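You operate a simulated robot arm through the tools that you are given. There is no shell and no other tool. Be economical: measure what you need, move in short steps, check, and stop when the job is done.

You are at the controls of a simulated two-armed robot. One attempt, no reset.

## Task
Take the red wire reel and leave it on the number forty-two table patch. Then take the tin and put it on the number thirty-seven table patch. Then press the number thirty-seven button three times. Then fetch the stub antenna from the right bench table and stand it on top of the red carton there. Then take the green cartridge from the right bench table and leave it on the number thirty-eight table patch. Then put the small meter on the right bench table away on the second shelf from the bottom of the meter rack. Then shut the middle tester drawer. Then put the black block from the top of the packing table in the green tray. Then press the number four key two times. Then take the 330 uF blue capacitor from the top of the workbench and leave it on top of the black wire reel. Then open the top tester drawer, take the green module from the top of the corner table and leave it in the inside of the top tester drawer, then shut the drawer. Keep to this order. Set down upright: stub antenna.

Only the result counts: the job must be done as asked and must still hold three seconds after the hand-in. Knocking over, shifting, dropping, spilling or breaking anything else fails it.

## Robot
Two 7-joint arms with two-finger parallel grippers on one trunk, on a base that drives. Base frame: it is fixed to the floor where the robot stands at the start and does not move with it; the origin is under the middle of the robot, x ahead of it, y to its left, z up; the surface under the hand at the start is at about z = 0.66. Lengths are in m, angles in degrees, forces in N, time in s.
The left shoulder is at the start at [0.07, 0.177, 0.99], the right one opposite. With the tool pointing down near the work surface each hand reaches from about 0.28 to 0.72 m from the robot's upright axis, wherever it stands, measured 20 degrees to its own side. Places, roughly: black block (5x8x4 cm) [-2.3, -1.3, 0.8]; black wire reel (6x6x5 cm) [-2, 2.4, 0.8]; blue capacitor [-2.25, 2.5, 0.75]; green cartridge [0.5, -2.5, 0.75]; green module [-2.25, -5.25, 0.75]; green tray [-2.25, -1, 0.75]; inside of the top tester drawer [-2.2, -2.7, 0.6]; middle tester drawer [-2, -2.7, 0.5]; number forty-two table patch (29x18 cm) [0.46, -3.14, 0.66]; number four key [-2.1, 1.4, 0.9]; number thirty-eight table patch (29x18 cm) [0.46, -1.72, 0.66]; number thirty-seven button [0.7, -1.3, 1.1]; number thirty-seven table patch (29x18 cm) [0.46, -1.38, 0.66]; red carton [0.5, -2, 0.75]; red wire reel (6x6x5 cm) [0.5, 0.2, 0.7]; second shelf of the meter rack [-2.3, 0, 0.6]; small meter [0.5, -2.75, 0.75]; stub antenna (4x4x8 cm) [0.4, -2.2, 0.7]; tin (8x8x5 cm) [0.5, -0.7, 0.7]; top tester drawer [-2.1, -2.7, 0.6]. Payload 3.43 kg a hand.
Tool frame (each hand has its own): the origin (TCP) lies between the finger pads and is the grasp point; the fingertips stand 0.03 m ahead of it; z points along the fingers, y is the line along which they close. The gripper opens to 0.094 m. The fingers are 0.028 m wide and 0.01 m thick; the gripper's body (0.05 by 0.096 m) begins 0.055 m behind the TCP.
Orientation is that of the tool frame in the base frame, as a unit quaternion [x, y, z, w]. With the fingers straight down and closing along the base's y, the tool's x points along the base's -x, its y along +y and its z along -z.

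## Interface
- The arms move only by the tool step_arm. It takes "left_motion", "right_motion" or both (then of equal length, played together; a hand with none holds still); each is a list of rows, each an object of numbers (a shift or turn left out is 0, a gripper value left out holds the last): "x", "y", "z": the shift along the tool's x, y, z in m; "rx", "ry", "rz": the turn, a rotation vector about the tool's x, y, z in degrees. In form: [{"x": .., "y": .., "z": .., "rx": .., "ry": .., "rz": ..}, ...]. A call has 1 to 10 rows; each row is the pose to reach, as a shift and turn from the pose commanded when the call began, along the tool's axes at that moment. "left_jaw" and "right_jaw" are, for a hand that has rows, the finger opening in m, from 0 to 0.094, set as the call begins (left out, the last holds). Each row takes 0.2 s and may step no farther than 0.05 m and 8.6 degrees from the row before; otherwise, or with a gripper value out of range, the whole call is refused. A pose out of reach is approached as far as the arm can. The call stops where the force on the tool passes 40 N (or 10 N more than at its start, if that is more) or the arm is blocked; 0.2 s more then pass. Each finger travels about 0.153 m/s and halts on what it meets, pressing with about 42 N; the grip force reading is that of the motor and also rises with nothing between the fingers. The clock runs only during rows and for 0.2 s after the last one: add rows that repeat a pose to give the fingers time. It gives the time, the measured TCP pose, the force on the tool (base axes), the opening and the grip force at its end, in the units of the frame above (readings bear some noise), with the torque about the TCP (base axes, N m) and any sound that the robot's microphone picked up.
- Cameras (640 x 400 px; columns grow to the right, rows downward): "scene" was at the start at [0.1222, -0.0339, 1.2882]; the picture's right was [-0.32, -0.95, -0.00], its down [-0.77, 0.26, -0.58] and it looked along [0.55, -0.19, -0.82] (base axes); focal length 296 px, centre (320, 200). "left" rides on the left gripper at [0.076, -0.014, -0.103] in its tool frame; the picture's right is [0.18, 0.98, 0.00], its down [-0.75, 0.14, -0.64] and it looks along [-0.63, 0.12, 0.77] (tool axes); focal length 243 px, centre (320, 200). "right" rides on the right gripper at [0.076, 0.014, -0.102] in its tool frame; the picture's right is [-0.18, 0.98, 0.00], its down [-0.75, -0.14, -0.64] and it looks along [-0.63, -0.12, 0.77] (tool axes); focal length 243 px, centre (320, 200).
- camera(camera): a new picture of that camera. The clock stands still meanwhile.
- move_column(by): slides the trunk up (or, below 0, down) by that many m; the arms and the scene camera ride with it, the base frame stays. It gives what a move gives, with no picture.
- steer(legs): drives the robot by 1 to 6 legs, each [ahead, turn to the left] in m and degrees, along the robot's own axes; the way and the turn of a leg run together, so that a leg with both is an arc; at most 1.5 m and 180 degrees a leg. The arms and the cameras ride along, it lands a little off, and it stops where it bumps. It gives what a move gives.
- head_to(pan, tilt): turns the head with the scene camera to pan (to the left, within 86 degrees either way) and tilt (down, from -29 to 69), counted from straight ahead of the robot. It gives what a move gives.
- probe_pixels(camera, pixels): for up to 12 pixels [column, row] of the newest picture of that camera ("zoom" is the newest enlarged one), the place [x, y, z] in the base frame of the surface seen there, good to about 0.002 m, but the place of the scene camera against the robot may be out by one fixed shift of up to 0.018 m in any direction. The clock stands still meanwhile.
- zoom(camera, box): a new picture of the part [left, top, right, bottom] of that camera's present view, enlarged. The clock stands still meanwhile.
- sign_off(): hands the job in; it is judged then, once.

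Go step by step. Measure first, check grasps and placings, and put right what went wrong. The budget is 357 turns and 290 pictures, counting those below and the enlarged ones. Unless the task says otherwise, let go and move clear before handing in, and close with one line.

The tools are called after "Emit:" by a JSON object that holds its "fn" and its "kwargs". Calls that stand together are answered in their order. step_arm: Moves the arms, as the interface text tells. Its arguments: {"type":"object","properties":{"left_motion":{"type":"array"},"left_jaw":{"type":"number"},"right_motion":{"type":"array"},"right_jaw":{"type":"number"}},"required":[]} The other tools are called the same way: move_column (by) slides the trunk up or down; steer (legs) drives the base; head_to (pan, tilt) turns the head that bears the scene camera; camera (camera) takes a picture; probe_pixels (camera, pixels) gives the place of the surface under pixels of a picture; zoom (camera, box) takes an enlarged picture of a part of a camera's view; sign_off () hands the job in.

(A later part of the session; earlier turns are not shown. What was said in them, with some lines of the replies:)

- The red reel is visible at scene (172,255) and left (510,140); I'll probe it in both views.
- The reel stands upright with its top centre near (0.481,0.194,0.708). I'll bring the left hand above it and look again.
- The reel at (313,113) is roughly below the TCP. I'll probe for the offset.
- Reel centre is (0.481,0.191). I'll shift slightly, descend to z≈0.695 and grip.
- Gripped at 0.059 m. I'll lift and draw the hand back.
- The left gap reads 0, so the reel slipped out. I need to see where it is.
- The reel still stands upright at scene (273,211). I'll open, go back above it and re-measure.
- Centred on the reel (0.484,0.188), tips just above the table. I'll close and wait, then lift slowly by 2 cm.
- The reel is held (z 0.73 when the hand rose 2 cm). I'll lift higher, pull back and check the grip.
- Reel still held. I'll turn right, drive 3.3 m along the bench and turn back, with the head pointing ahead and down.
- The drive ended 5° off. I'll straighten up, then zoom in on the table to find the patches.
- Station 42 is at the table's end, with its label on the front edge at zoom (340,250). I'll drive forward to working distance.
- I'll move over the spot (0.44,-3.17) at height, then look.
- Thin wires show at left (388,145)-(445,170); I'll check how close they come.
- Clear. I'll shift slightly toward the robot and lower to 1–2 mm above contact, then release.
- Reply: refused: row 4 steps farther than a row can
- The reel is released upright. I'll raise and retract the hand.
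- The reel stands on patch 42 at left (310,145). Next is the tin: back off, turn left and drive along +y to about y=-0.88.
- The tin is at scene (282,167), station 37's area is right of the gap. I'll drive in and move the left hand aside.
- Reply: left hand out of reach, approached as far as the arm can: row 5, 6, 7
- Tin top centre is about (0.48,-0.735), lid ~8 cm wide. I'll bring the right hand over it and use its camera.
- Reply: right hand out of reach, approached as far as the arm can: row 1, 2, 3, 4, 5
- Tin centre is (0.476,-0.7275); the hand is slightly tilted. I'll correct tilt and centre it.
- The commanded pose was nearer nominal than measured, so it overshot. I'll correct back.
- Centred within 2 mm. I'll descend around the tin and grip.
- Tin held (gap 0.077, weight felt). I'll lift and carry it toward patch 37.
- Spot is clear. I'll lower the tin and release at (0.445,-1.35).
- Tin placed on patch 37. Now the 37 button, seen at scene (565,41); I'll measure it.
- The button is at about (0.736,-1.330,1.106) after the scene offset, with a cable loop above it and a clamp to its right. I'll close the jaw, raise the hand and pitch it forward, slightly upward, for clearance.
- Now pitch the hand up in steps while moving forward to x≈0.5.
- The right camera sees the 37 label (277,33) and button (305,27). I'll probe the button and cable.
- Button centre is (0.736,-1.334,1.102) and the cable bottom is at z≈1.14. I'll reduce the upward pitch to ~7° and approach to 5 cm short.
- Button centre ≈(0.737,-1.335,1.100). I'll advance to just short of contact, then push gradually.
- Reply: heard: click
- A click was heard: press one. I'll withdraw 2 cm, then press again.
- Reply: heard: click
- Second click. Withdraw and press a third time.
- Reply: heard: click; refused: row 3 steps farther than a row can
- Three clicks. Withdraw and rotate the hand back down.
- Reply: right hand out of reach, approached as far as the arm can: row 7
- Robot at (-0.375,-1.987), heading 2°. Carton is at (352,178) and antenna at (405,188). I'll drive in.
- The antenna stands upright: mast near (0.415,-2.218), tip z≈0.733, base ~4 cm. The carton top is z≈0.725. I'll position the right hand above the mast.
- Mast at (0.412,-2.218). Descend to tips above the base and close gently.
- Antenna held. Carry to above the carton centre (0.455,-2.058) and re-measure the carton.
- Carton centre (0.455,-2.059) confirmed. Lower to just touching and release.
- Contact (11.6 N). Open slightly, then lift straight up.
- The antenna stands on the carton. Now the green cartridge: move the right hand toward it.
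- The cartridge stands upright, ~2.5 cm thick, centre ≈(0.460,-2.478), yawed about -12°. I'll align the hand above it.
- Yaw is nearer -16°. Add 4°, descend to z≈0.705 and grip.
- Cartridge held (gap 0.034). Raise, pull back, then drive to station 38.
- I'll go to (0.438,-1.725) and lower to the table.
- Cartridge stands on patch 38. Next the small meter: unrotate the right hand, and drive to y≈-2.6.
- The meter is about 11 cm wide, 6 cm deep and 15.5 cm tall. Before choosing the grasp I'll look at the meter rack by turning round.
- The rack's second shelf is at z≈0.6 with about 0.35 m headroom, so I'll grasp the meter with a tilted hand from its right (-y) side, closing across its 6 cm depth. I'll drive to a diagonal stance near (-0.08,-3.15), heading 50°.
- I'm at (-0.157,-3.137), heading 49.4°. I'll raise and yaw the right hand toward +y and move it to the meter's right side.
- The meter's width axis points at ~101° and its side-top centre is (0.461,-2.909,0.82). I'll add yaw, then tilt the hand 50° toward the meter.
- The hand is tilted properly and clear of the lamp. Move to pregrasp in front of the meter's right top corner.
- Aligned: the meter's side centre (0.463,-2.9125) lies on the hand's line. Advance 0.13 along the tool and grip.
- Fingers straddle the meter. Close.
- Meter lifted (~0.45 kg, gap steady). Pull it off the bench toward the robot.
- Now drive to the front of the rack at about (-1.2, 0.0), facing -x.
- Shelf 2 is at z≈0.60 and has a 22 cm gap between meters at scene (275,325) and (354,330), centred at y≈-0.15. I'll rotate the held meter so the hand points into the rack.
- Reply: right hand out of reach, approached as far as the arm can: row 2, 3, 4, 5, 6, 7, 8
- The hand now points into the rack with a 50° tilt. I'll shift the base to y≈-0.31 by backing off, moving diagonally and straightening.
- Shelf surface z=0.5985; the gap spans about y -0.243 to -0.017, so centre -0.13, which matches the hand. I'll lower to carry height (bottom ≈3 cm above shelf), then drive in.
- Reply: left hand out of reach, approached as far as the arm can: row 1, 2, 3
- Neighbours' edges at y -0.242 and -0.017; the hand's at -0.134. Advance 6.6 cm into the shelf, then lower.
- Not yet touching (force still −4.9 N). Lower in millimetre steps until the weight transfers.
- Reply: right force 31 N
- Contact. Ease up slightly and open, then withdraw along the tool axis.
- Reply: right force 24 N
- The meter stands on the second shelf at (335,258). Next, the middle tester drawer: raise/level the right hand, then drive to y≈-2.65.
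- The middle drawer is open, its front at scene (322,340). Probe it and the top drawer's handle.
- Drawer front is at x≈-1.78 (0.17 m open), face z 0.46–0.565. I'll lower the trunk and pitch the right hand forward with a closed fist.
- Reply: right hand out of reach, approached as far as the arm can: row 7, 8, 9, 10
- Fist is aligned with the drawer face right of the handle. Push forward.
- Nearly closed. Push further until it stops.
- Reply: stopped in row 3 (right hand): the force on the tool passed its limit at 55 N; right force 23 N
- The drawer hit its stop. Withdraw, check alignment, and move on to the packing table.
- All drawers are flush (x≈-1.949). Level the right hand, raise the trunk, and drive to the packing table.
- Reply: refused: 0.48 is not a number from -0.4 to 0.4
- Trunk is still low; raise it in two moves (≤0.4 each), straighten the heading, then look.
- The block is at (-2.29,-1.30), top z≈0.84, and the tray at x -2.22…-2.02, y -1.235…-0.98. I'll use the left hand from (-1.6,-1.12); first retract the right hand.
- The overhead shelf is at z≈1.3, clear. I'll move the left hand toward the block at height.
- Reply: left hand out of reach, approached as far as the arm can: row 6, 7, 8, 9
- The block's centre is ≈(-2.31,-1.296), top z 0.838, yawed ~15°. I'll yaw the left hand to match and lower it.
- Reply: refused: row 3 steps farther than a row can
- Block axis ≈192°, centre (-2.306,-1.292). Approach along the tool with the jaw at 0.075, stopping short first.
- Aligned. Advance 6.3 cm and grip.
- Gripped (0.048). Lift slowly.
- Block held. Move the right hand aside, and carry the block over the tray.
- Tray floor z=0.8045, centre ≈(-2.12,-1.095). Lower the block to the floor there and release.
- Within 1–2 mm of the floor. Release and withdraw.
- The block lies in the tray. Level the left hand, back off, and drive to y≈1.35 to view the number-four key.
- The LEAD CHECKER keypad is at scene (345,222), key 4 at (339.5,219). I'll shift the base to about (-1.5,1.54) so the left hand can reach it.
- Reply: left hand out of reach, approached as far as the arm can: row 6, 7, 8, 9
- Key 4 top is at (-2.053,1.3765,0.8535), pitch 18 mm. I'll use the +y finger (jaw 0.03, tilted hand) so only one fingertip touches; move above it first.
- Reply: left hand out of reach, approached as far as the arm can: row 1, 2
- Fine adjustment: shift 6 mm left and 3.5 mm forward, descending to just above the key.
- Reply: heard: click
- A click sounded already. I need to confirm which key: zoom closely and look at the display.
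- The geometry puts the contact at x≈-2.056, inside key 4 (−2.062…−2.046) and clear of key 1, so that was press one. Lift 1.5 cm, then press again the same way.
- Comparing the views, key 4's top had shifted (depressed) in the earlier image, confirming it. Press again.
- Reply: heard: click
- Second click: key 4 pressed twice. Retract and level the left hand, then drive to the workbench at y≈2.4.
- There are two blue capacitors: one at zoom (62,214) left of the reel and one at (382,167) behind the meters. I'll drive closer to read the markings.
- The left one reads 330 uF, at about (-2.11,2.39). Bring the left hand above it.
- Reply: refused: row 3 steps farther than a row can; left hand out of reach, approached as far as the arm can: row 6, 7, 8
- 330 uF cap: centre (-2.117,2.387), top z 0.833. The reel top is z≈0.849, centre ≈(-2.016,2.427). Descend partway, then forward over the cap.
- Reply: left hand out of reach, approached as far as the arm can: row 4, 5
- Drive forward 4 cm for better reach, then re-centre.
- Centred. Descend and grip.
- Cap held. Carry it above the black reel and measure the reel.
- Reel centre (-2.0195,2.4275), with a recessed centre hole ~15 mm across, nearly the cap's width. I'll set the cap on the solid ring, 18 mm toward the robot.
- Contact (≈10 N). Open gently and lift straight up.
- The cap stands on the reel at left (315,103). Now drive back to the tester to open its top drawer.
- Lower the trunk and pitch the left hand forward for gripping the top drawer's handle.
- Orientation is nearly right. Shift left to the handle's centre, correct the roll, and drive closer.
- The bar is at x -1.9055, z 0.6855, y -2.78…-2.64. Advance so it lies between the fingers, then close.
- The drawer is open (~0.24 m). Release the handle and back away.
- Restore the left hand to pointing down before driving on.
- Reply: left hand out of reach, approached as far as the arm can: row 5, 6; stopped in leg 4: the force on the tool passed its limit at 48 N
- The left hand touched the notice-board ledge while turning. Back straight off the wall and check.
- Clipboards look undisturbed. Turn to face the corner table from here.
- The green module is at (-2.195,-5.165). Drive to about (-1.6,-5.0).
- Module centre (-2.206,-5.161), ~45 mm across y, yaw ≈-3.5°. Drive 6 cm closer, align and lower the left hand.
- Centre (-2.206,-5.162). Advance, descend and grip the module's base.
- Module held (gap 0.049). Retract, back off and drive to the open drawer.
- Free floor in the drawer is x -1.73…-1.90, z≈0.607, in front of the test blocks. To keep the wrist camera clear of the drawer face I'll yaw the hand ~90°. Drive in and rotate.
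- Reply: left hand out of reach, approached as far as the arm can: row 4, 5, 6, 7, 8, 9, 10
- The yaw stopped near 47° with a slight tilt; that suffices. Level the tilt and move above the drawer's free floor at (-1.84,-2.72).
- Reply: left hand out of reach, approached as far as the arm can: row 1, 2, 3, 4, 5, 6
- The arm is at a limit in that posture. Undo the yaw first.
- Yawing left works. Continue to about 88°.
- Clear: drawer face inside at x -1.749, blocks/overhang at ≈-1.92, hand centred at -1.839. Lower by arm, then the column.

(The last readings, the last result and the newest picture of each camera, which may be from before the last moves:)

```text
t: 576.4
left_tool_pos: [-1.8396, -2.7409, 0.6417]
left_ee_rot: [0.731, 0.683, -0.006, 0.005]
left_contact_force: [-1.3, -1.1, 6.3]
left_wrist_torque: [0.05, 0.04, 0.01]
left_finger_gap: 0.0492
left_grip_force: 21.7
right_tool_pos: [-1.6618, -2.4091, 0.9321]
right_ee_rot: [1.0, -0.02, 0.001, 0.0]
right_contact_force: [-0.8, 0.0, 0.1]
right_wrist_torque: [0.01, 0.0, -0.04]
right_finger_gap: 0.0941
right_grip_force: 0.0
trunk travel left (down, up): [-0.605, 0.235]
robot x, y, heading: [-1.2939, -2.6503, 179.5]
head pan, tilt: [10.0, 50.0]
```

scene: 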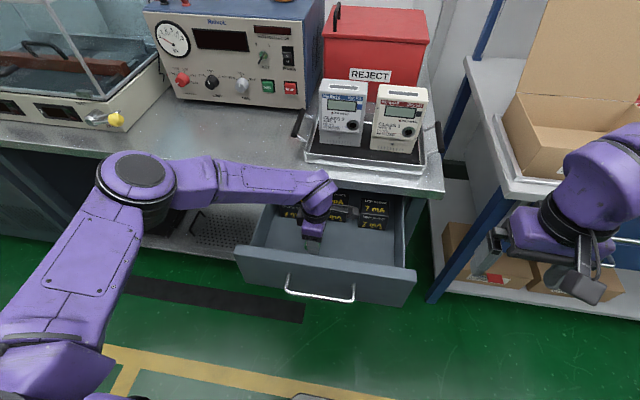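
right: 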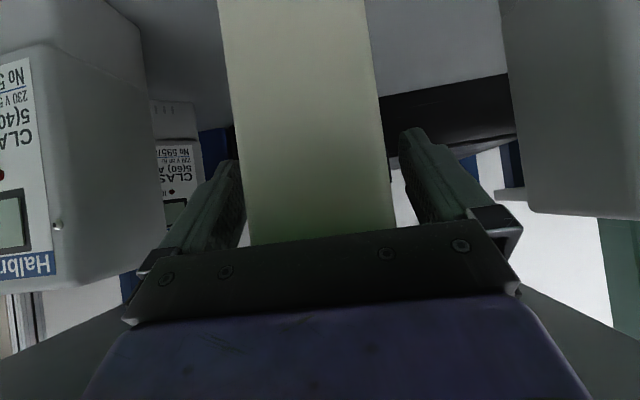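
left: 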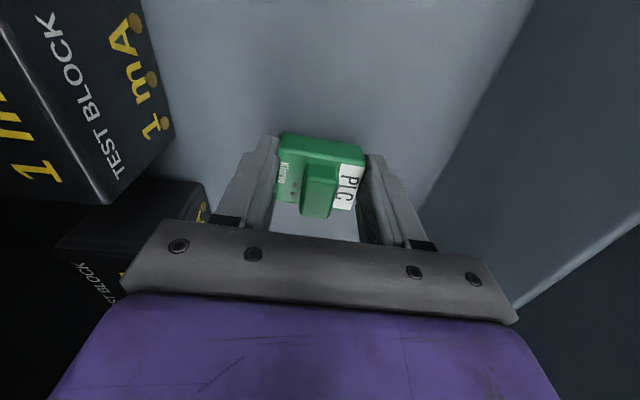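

Contact (6 N). Open to 0.075 and raise.

Emit:
{"fn": "step_arm", "kwargs": {"left_motion": [{"z": -0.001}, {"z": -0.001}, {"z": -0.001}], "left_jaw": 0.075}}

Emit:
{"fn": "move_column", "kwargs": {"by": 0.17}}

Emit:
{"fn": "step_arm", "kwargs": {"left_motion": [{"z": -0.04}, {"z": -0.08}, {"z": -0.12}, {"z": -0.15}]}}

Emit:
{"fn": "camera", "kwargs": {"camera": "left"}}

```text
t: 577.2
left_tool_pos: [-1.8394, -2.7401, 0.6432]
left_ee_rot: [0.731, 0.682, -0.005, 0.006]
left_contact_force: [-1.1, 0.0, 0.0]
left_wrist_torque: [-0.02, 0.0, 0.01]
left_finger_gap: 0.0748
left_grip_force: 0.2
right_tool_pos: [-1.6635, -2.4087, 0.9314]
right_ee_rot: [1.0, -0.021, 0.001, 0.0]
right_contact_force: [0.5, -0.1, 0.8]
right_wrist_torque: [-0.03, -0.04, 0.0]
right_finger_gap: 0.094
right_grip_force: 0.1
trunk travel left (down, up): [-0.605, 0.235]
robot x, y, heading: [-1.2946, -2.6483, 179.4]
head pan, tilt: [10.0, 50.0]
```

```text
t: 579.1
left_tool_pos: [-1.8396, -2.7422, 0.813]
left_ee_rot: [0.731, 0.683, -0.005, 0.006]
left_contact_force: [0.0, -0.7, 0.5]
left_wrist_torque: [0.01, -0.01, 0.01]
left_finger_gap: 0.0748
left_grip_force: 0.0
right_tool_pos: [-1.6631, -2.4094, 1.1028]
right_ee_rot: [1.0, -0.02, 0.001, -0.001]
right_contact_force: [0.6, -0.6, 0.6]
right_wrist_torque: [0.05, 0.0, 0.0]
right_finger_gap: 0.0941
right_grip_force: 0.1
trunk travel left (down, up): [-0.775, 0.065]
robot x, y, heading: [-1.2932, -2.6499, 179.3]
head pan, tilt: [10.0, 50.0]
```

```text
t: 580.1
left_tool_pos: [-1.8363, -2.7389, 0.9637]
left_ee_rot: [0.731, 0.682, -0.005, 0.006]
left_contact_force: [0.5, 0.3, 0.1]
left_wrist_torque: [0.02, 0.03, 0.01]
left_finger_gap: 0.0749
left_grip_force: 0.0
right_tool_pos: [-1.6617, -2.4083, 1.1022]
right_ee_rot: [1.0, -0.021, 0.0, -0.001]
right_contact_force: [-0.4, 0.0, 0.2]
right_wrist_torque: [0.0, -0.01, 0.02]
right_finger_gap: 0.094
right_grip_force: 0.1
trunk travel left (down, up): [-0.775, 0.065]
robot x, y, heading: [-1.2884, -2.6484, 179.2]
head pan, tilt: [10.0, 50.0]
```

```text
120 pictures are left
```

left: 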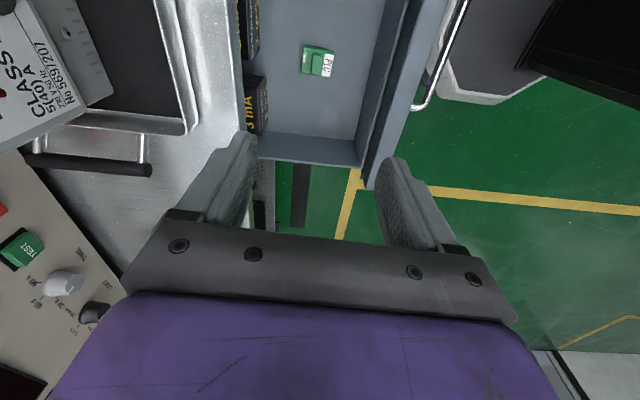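

The module lies in the drawer at left (318,62). Restore and retract the left hand, back off, and prepare the right fist to shut the drawer.

Emit:
{"fn": "step_arm", "kwargs": {"left_motion": [{"rz": 8.5}, {"rz": 17}, {"rz": 25.5}, {"rz": 34}, {"rz": 42.5}, {"rz": 51}, {"rz": 59.5}, {"rz": 68}, {"rz": 76.5}, {"rz": 85}]}}

Emit:
{"fn": "step_arm", "kwargs": {"left_motion": [{"x": 0.04, "y": 0.02}, {"x": 0.08, "y": 0.04}, {"x": 0.12, "y": 0.06}, {"x": 0.16, "y": 0.08}, {"x": 0.18, "y": 0.1}]}}

Emit:
{"fn": "steer", "kwargs": {"legs": [[-0.27, 0]]}}

Emit:
{"fn": "move_column", "kwargs": {"by": -0.38}}

Emit:
{"fn": "step_arm", "kwargs": {"right_motion": [{"ry": -8.5}, {"ry": -17}, {"ry": -25.5}, {"ry": -34}, {"ry": -42.5}, {"ry": -51}, {"ry": -59.5}, {"ry": -68}, {"ry": -76.5}, {"ry": -85}], "right_jaw": 0.0}}

Emit:
{"fn": "camera", "kwargs": {"camera": "scene"}}

```text
t: 582.3
left_tool_pos: [-1.8393, -2.7397, 0.9623]
left_ee_rot: [1.0, 0.008, 0.0, 0.008]
left_contact_force: [0.7, -0.7, -0.5]
left_wrist_torque: [-0.03, 0.01, -0.02]
left_finger_gap: 0.0749
left_grip_force: 0.1
right_tool_pos: [-1.663, -2.4087, 1.1015]
right_ee_rot: [1.0, -0.021, 0.001, 0.0]
right_contact_force: [0.0, -0.6, -0.1]
right_wrist_torque: [0.0, 0.0, -0.01]
right_finger_gap: 0.094
right_grip_force: 0.1
trunk travel left (down, up): [-0.775, 0.065]
robot x, y, heading: [-1.291, -2.6469, 179.3]
head pan, tilt: [10.0, 50.0]
```

```text
t: 583.5
left_tool_pos: [-1.6569, -2.8369, 0.9601]
left_ee_rot: [1.0, 0.01, 0.0, 0.007]
left_contact_force: [0.6, 0.2, 0.5]
left_wrist_torque: [0.0, 0.01, -0.03]
left_finger_gap: 0.0752
left_grip_force: 0.1
right_tool_pos: [-1.6617, -2.409, 1.1032]
right_ee_rot: [1.0, -0.021, 0.0, -0.001]
right_contact_force: [-0.2, -0.4, 0.8]
right_wrist_torque: [0.0, 0.06, 0.02]
right_finger_gap: 0.0939
right_grip_force: 0.0
trunk travel left (down, up): [-0.775, 0.065]
robot x, y, heading: [-1.2931, -2.6489, 179.2]
head pan, tilt: [10.0, 50.0]
```

```text
t: 585.5
left_tool_pos: [-1.3833, -2.8381, 0.96]
left_ee_rot: [1.0, 0.007, 0.0, 0.008]
left_contact_force: [-0.4, -0.7, -0.9]
left_wrist_torque: [0.0, -0.01, -0.03]
left_finger_gap: 0.0749
left_grip_force: 0.1
right_tool_pos: [-1.3874, -2.4108, 1.1018]
right_ee_rot: [1.0, -0.025, 0.002, 0.0]
right_contact_force: [0.2, 0.6, 0.2]
right_wrist_torque: [0.02, -0.01, -0.02]
right_finger_gap: 0.0938
right_grip_force: 0.0
trunk travel left (down, up): [-0.775, 0.065]
robot x, y, heading: [-1.0171, -2.6521, 178.8]
head pan, tilt: [10.0, 50.0]
```

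```text
t: 589.1
left_tool_pos: [-1.383, -2.8379, 0.5804]
left_ee_rot: [1.0, 0.005, 0.0, 0.007]
left_contact_force: [-0.3, 0.0, 0.0]
left_wrist_torque: [0.04, 0.01, -0.01]
left_finger_gap: 0.0751
left_grip_force: 0.0
right_tool_pos: [-1.3857, -2.4113, 0.721]
right_ee_rot: [1.0, -0.025, 0.0, -0.001]
right_contact_force: [0.2, 0.2, -0.4]
right_wrist_torque: [0.0, 0.01, 0.04]
right_finger_gap: 0.0941
right_grip_force: 0.1
trunk travel left (down, up): [-0.395, 0.445]
robot x, y, heading: [-1.0166, -2.653, 178.9]
head pan, tilt: [10.0, 50.0]
```

```text
t: 591.3
left_tool_pos: [-1.3833, -2.8377, 0.5817]
left_ee_rot: [1.0, 0.006, -0.001, 0.008]
left_contact_force: [1.2, -0.1, -0.2]
left_wrist_torque: [-0.02, -0.01, 0.02]
left_finger_gap: 0.0751
left_grip_force: 0.0
right_tool_pos: [-1.475, -2.4365, 0.6514]
right_ee_rot: [0.738, -0.019, -0.675, -0.016]
right_contact_force: [0.0, -0.3, 0.3]
right_wrist_torque: [-0.02, 0.0, 0.03]
right_finger_gap: 0.0001
right_grip_force: 33.3
right hand out of reach, approached as far as the arm can: row 3, 4, 5, 6, 7, 8, 9, 10
trunk travel left (down, up): [-0.395, 0.445]
robot x, y, heading: [-1.0186, -2.6563, 178.9]
head pan, tilt: [10.0, 50.0]
```

```text
119 pictures are left
```

scene: 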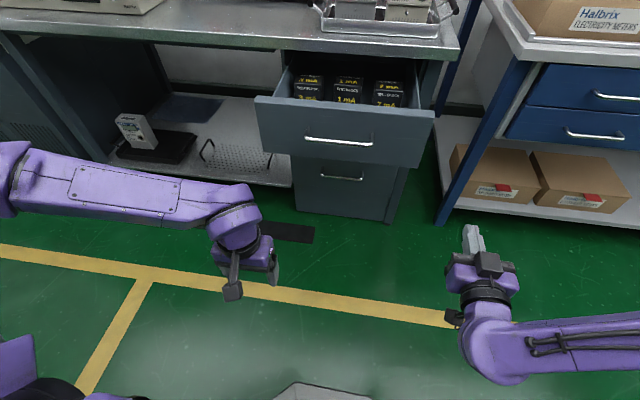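

Move the fist to y≈-2.585, z≈0.70.

Emit:
{"fn": "step_arm", "kwargs": {"right_motion": [{"y": 0.04, "x": -0.015}, {"y": 0.08, "x": -0.03}, {"y": 0.12, "x": -0.045}, {"y": 0.148, "x": -0.05}, {"y": 0.148, "x": -0.05}]}}

Emit:
{"fn": "steer", "kwargs": {"legs": [[0.1, 0.8]]}}

Emit:
{"fn": "camera", "kwargs": {"camera": "scene"}}

```text
t: 592.5
left_tool_pos: [-1.3829, -2.8377, 0.5805]
left_ee_rot: [1.0, 0.006, 0.0, 0.008]
left_contact_force: [0.1, -0.4, -1.0]
left_wrist_torque: [-0.01, 0.02, 0.0]
left_finger_gap: 0.075
left_grip_force: 0.0
right_tool_pos: [-1.4868, -2.5816, 0.6978]
right_ee_rot: [0.738, -0.018, -0.675, -0.016]
right_contact_force: [0.4, 0.4, -0.3]
right_wrist_torque: [0.01, 0.01, -0.01]
right_finger_gap: 0.0
right_grip_force: 33.1
trunk travel left (down, up): [-0.395, 0.445]
robot x, y, heading: [-1.0201, -2.6543, 179.0]
head pan, tilt: [10.0, 50.0]
```

```text
t: 593.7
left_tool_pos: [-1.4819, -2.8413, 0.5794]
left_ee_rot: [1.0, 0.012, 0.001, 0.008]
left_contact_force: [0.2, 0.0, 0.2]
left_wrist_torque: [0.04, -0.01, 0.01]
left_finger_gap: 0.0753
left_grip_force: 0.0
right_tool_pos: [-1.5891, -2.587, 0.6978]
right_ee_rot: [0.738, -0.012, -0.675, -0.012]
right_contact_force: [-0.7, -0.9, 0.0]
right_wrist_torque: [-0.04, 0.02, -0.01]
right_finger_gap: 0.0
right_grip_force: 33.4
trunk travel left (down, up): [-0.395, 0.445]
robot x, y, heading: [-1.1147, -2.6522, 179.4]
head pan, tilt: [10.0, 50.0]
```

```text
118 pictures are left
```

scene: 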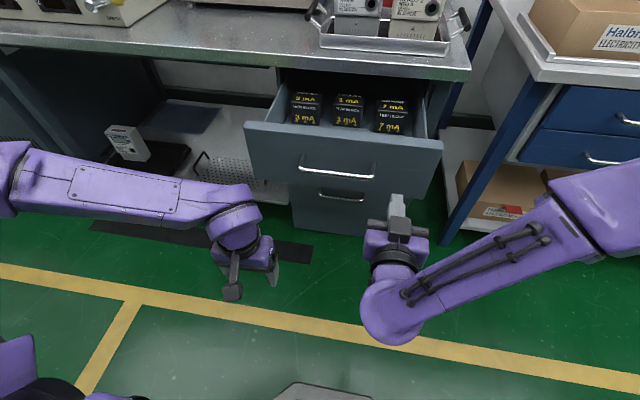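

Emit:
{"fn": "steer", "kwargs": {"legs": [[0.085, 0]]}}

Emit:
{"fn": "step_arm", "kwargs": {"right_motion": [{"x": -0.0013, "z": 0.015}, {"x": -0.0026, "z": 0.03}, {"x": -0.004, "z": 0.045}, {"x": -0.0052, "z": 0.06}, {"x": -0.0065, "z": 0.075}, {"x": -0.008, "z": 0.09}, {"x": -0.009, "z": 0.105}, {"x": -0.0105, "z": 0.12}, {"x": -0.012, "z": 0.135}, {"x": -0.013, "z": 0.15}]}}

Emit:
{"fn": "camera", "kwargs": {"camera": "scene"}}

```text
t: 594.8
left_tool_pos: [-1.5691, -2.8402, 0.5796]
left_ee_rot: [1.0, 0.013, 0.0, 0.008]
left_contact_force: [-0.7, -0.9, 0.8]
left_wrist_torque: [0.03, 0.0, 0.0]
left_finger_gap: 0.0751
left_grip_force: 0.0
right_tool_pos: [-1.6754, -2.5869, 0.6979]
right_ee_rot: [0.738, -0.013, -0.674, -0.013]
right_contact_force: [-0.3, -0.2, -0.7]
right_wrist_torque: [0.01, 0.02, 0.02]
right_finger_gap: 0.0004
right_grip_force: 33.4
trunk travel left (down, up): [-0.395, 0.445]
robot x, y, heading: [-1.2079, -2.6521, 179.9]
head pan, tilt: [10.0, 50.0]
```

```text
t: 597.0
left_tool_pos: [-1.5673, -2.8398, 0.5801]
left_ee_rot: [1.0, 0.013, 0.0, 0.007]
left_contact_force: [-0.6, -0.1, 0.3]
left_wrist_torque: [-0.01, -0.01, -0.03]
left_finger_gap: 0.0749
left_grip_force: 0.0
right_tool_pos: [-1.8279, -2.5808, 0.6983]
right_ee_rot: [0.739, -0.014, -0.674, -0.013]
right_contact_force: [0.2, -0.4, -0.1]
right_wrist_torque: [-0.01, -0.03, 0.04]
right_finger_gap: 0.0001
right_grip_force: 33.2
trunk travel left (down, up): [-0.395, 0.445]
robot x, y, heading: [-1.2035, -2.6521, 179.6]
head pan, tilt: [10.0, 50.0]
```

```text
117 pictures are left
```

scene: 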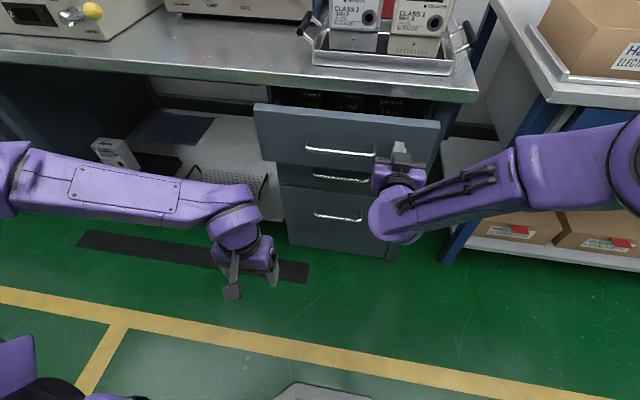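

Closing well. Push the remainder until it stops.

Emit:
{"fn": "step_arm", "kwargs": {"right_motion": [{"x": -0.0013, "z": 0.015}, {"x": -0.0026, "z": 0.03}, {"x": -0.004, "z": 0.045}, {"x": -0.0052, "z": 0.06}, {"x": -0.0065, "z": 0.075}, {"x": -0.0075, "z": 0.085}, {"x": -0.0085, "z": 0.095}, {"x": -0.0095, "z": 0.105}]}}

Emit:
{"fn": "camera", "kwargs": {"camera": "scene"}}

```text
t: 598.7
left_tool_pos: [-1.5651, -2.8388, 0.583]
left_ee_rot: [1.0, 0.012, -0.003, 0.008]
left_contact_force: [0.2, 0.8, 0.6]
left_wrist_torque: [-0.02, -0.02, -0.02]
left_finger_gap: 0.0751
left_grip_force: 0.1
right_tool_pos: [-1.923, -2.5789, 0.6972]
right_ee_rot: [0.739, -0.013, -0.673, -0.011]
right_contact_force: [26.9, 3.0, 10.8]
right_wrist_torque: [-0.19, 0.61, 0.06]
right_finger_gap: 0.0001
right_grip_force: 33.3
trunk travel left (down, up): [-0.395, 0.445]
robot x, y, heading: [-1.203, -2.6544, 179.6]
head pan, tilt: [10.0, 50.0]
stopped in row 8 (right hand): the force on the tool passed its limit at 55 N (the readings are from after the stop); the commanded pose is now the measured one
```

```text
116 pictures are left
```

scene: 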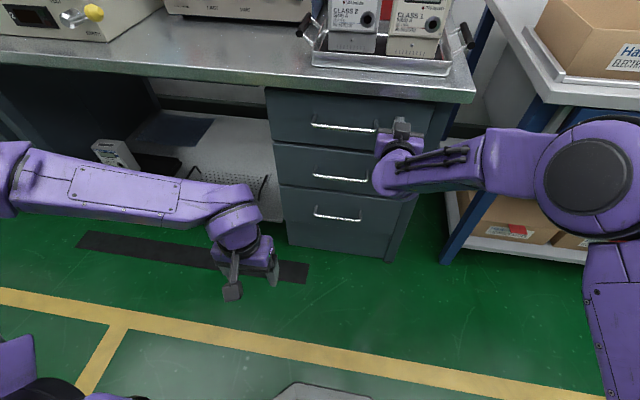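

The drawer reached its stop. Withdraw and verify it's flush.

Emit:
{"fn": "step_arm", "kwargs": {"right_motion": [{"x": 0.0035, "z": -0.04}, {"x": 0.007, "z": -0.08}, {"x": 0.0105, "z": -0.12}, {"x": 0.014, "z": -0.16}, {"x": 0.0165, "z": -0.19}]}}

Emit:
{"fn": "steer", "kwargs": {"legs": [[-0.3, 0]]}}

Emit:
{"fn": "camera", "kwargs": {"camera": "scene"}}

```text
t: 599.9
left_tool_pos: [-1.5678, -2.8406, 0.5799]
left_ee_rot: [1.0, 0.012, 0.001, 0.008]
left_contact_force: [0.9, -0.1, -0.7]
left_wrist_torque: [0.02, 0.01, -0.03]
left_finger_gap: 0.0748
left_grip_force: 0.1
right_tool_pos: [-1.7375, -2.5741, 0.694]
right_ee_rot: [0.744, -0.036, -0.667, -0.013]
right_contact_force: [-0.4, 0.3, -0.6]
right_wrist_torque: [-0.01, -0.02, -0.03]
right_finger_gap: 0.0
right_grip_force: 33.3
trunk travel left (down, up): [-0.395, 0.445]
robot x, y, heading: [-1.2029, -2.6525, 179.3]
head pan, tilt: [10.0, 50.0]
```

```text
t: 602.0
left_tool_pos: [-1.2695, -2.8429, 0.5803]
left_ee_rot: [1.0, 0.013, 0.0, 0.008]
left_contact_force: [0.2, -1.0, 0.1]
left_wrist_torque: [0.0, 0.02, 0.01]
left_finger_gap: 0.0749
left_grip_force: 0.0
right_tool_pos: [-1.4415, -2.5832, 0.7014]
right_ee_rot: [0.739, -0.031, -0.672, -0.005]
right_contact_force: [0.1, 0.2, 0.7]
right_wrist_torque: [0.01, -0.01, 0.0]
right_finger_gap: 0.0001
right_grip_force: 33.3
trunk travel left (down, up): [-0.395, 0.445]
robot x, y, heading: [-0.9065, -2.6538, 179.5]
head pan, tilt: [10.0, 50.0]
```

```text
115 pictures are left
```

scene: 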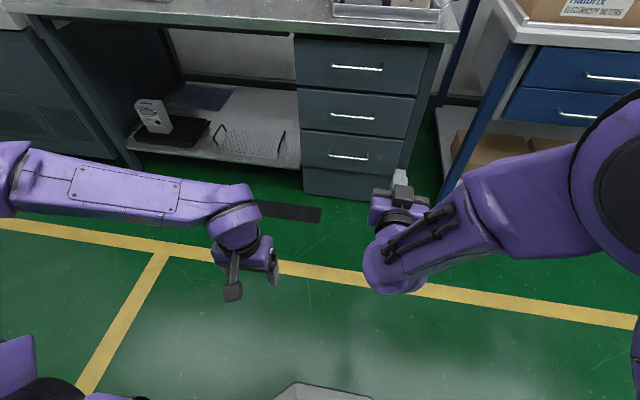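

Emit:
{"fn": "probe_pixels", "kwargs": {"camera": "scene", "pixels": [[330, 55], [330, 80], [330, 105], [400, 110], [330, 145], [400, 65], [345, 175]]}}

```text
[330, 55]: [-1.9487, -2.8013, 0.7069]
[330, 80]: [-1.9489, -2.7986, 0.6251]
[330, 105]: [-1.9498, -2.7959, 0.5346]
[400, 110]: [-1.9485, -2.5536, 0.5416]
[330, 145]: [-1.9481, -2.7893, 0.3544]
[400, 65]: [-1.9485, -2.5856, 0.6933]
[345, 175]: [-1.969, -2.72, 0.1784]
```

All drawer faces are flush at x≈-1.949, both hands are empty and clear, and each placing was checked when it was made. I'm handing in.

Emit:
{"fn": "sign_off", "kwargs": {}}

```text
The job is handed in.
```

All eleven steps were carried out in the order given and handed in. The left hand also bumped the notice-board ledge once during a turn, and nothing there looked moved.
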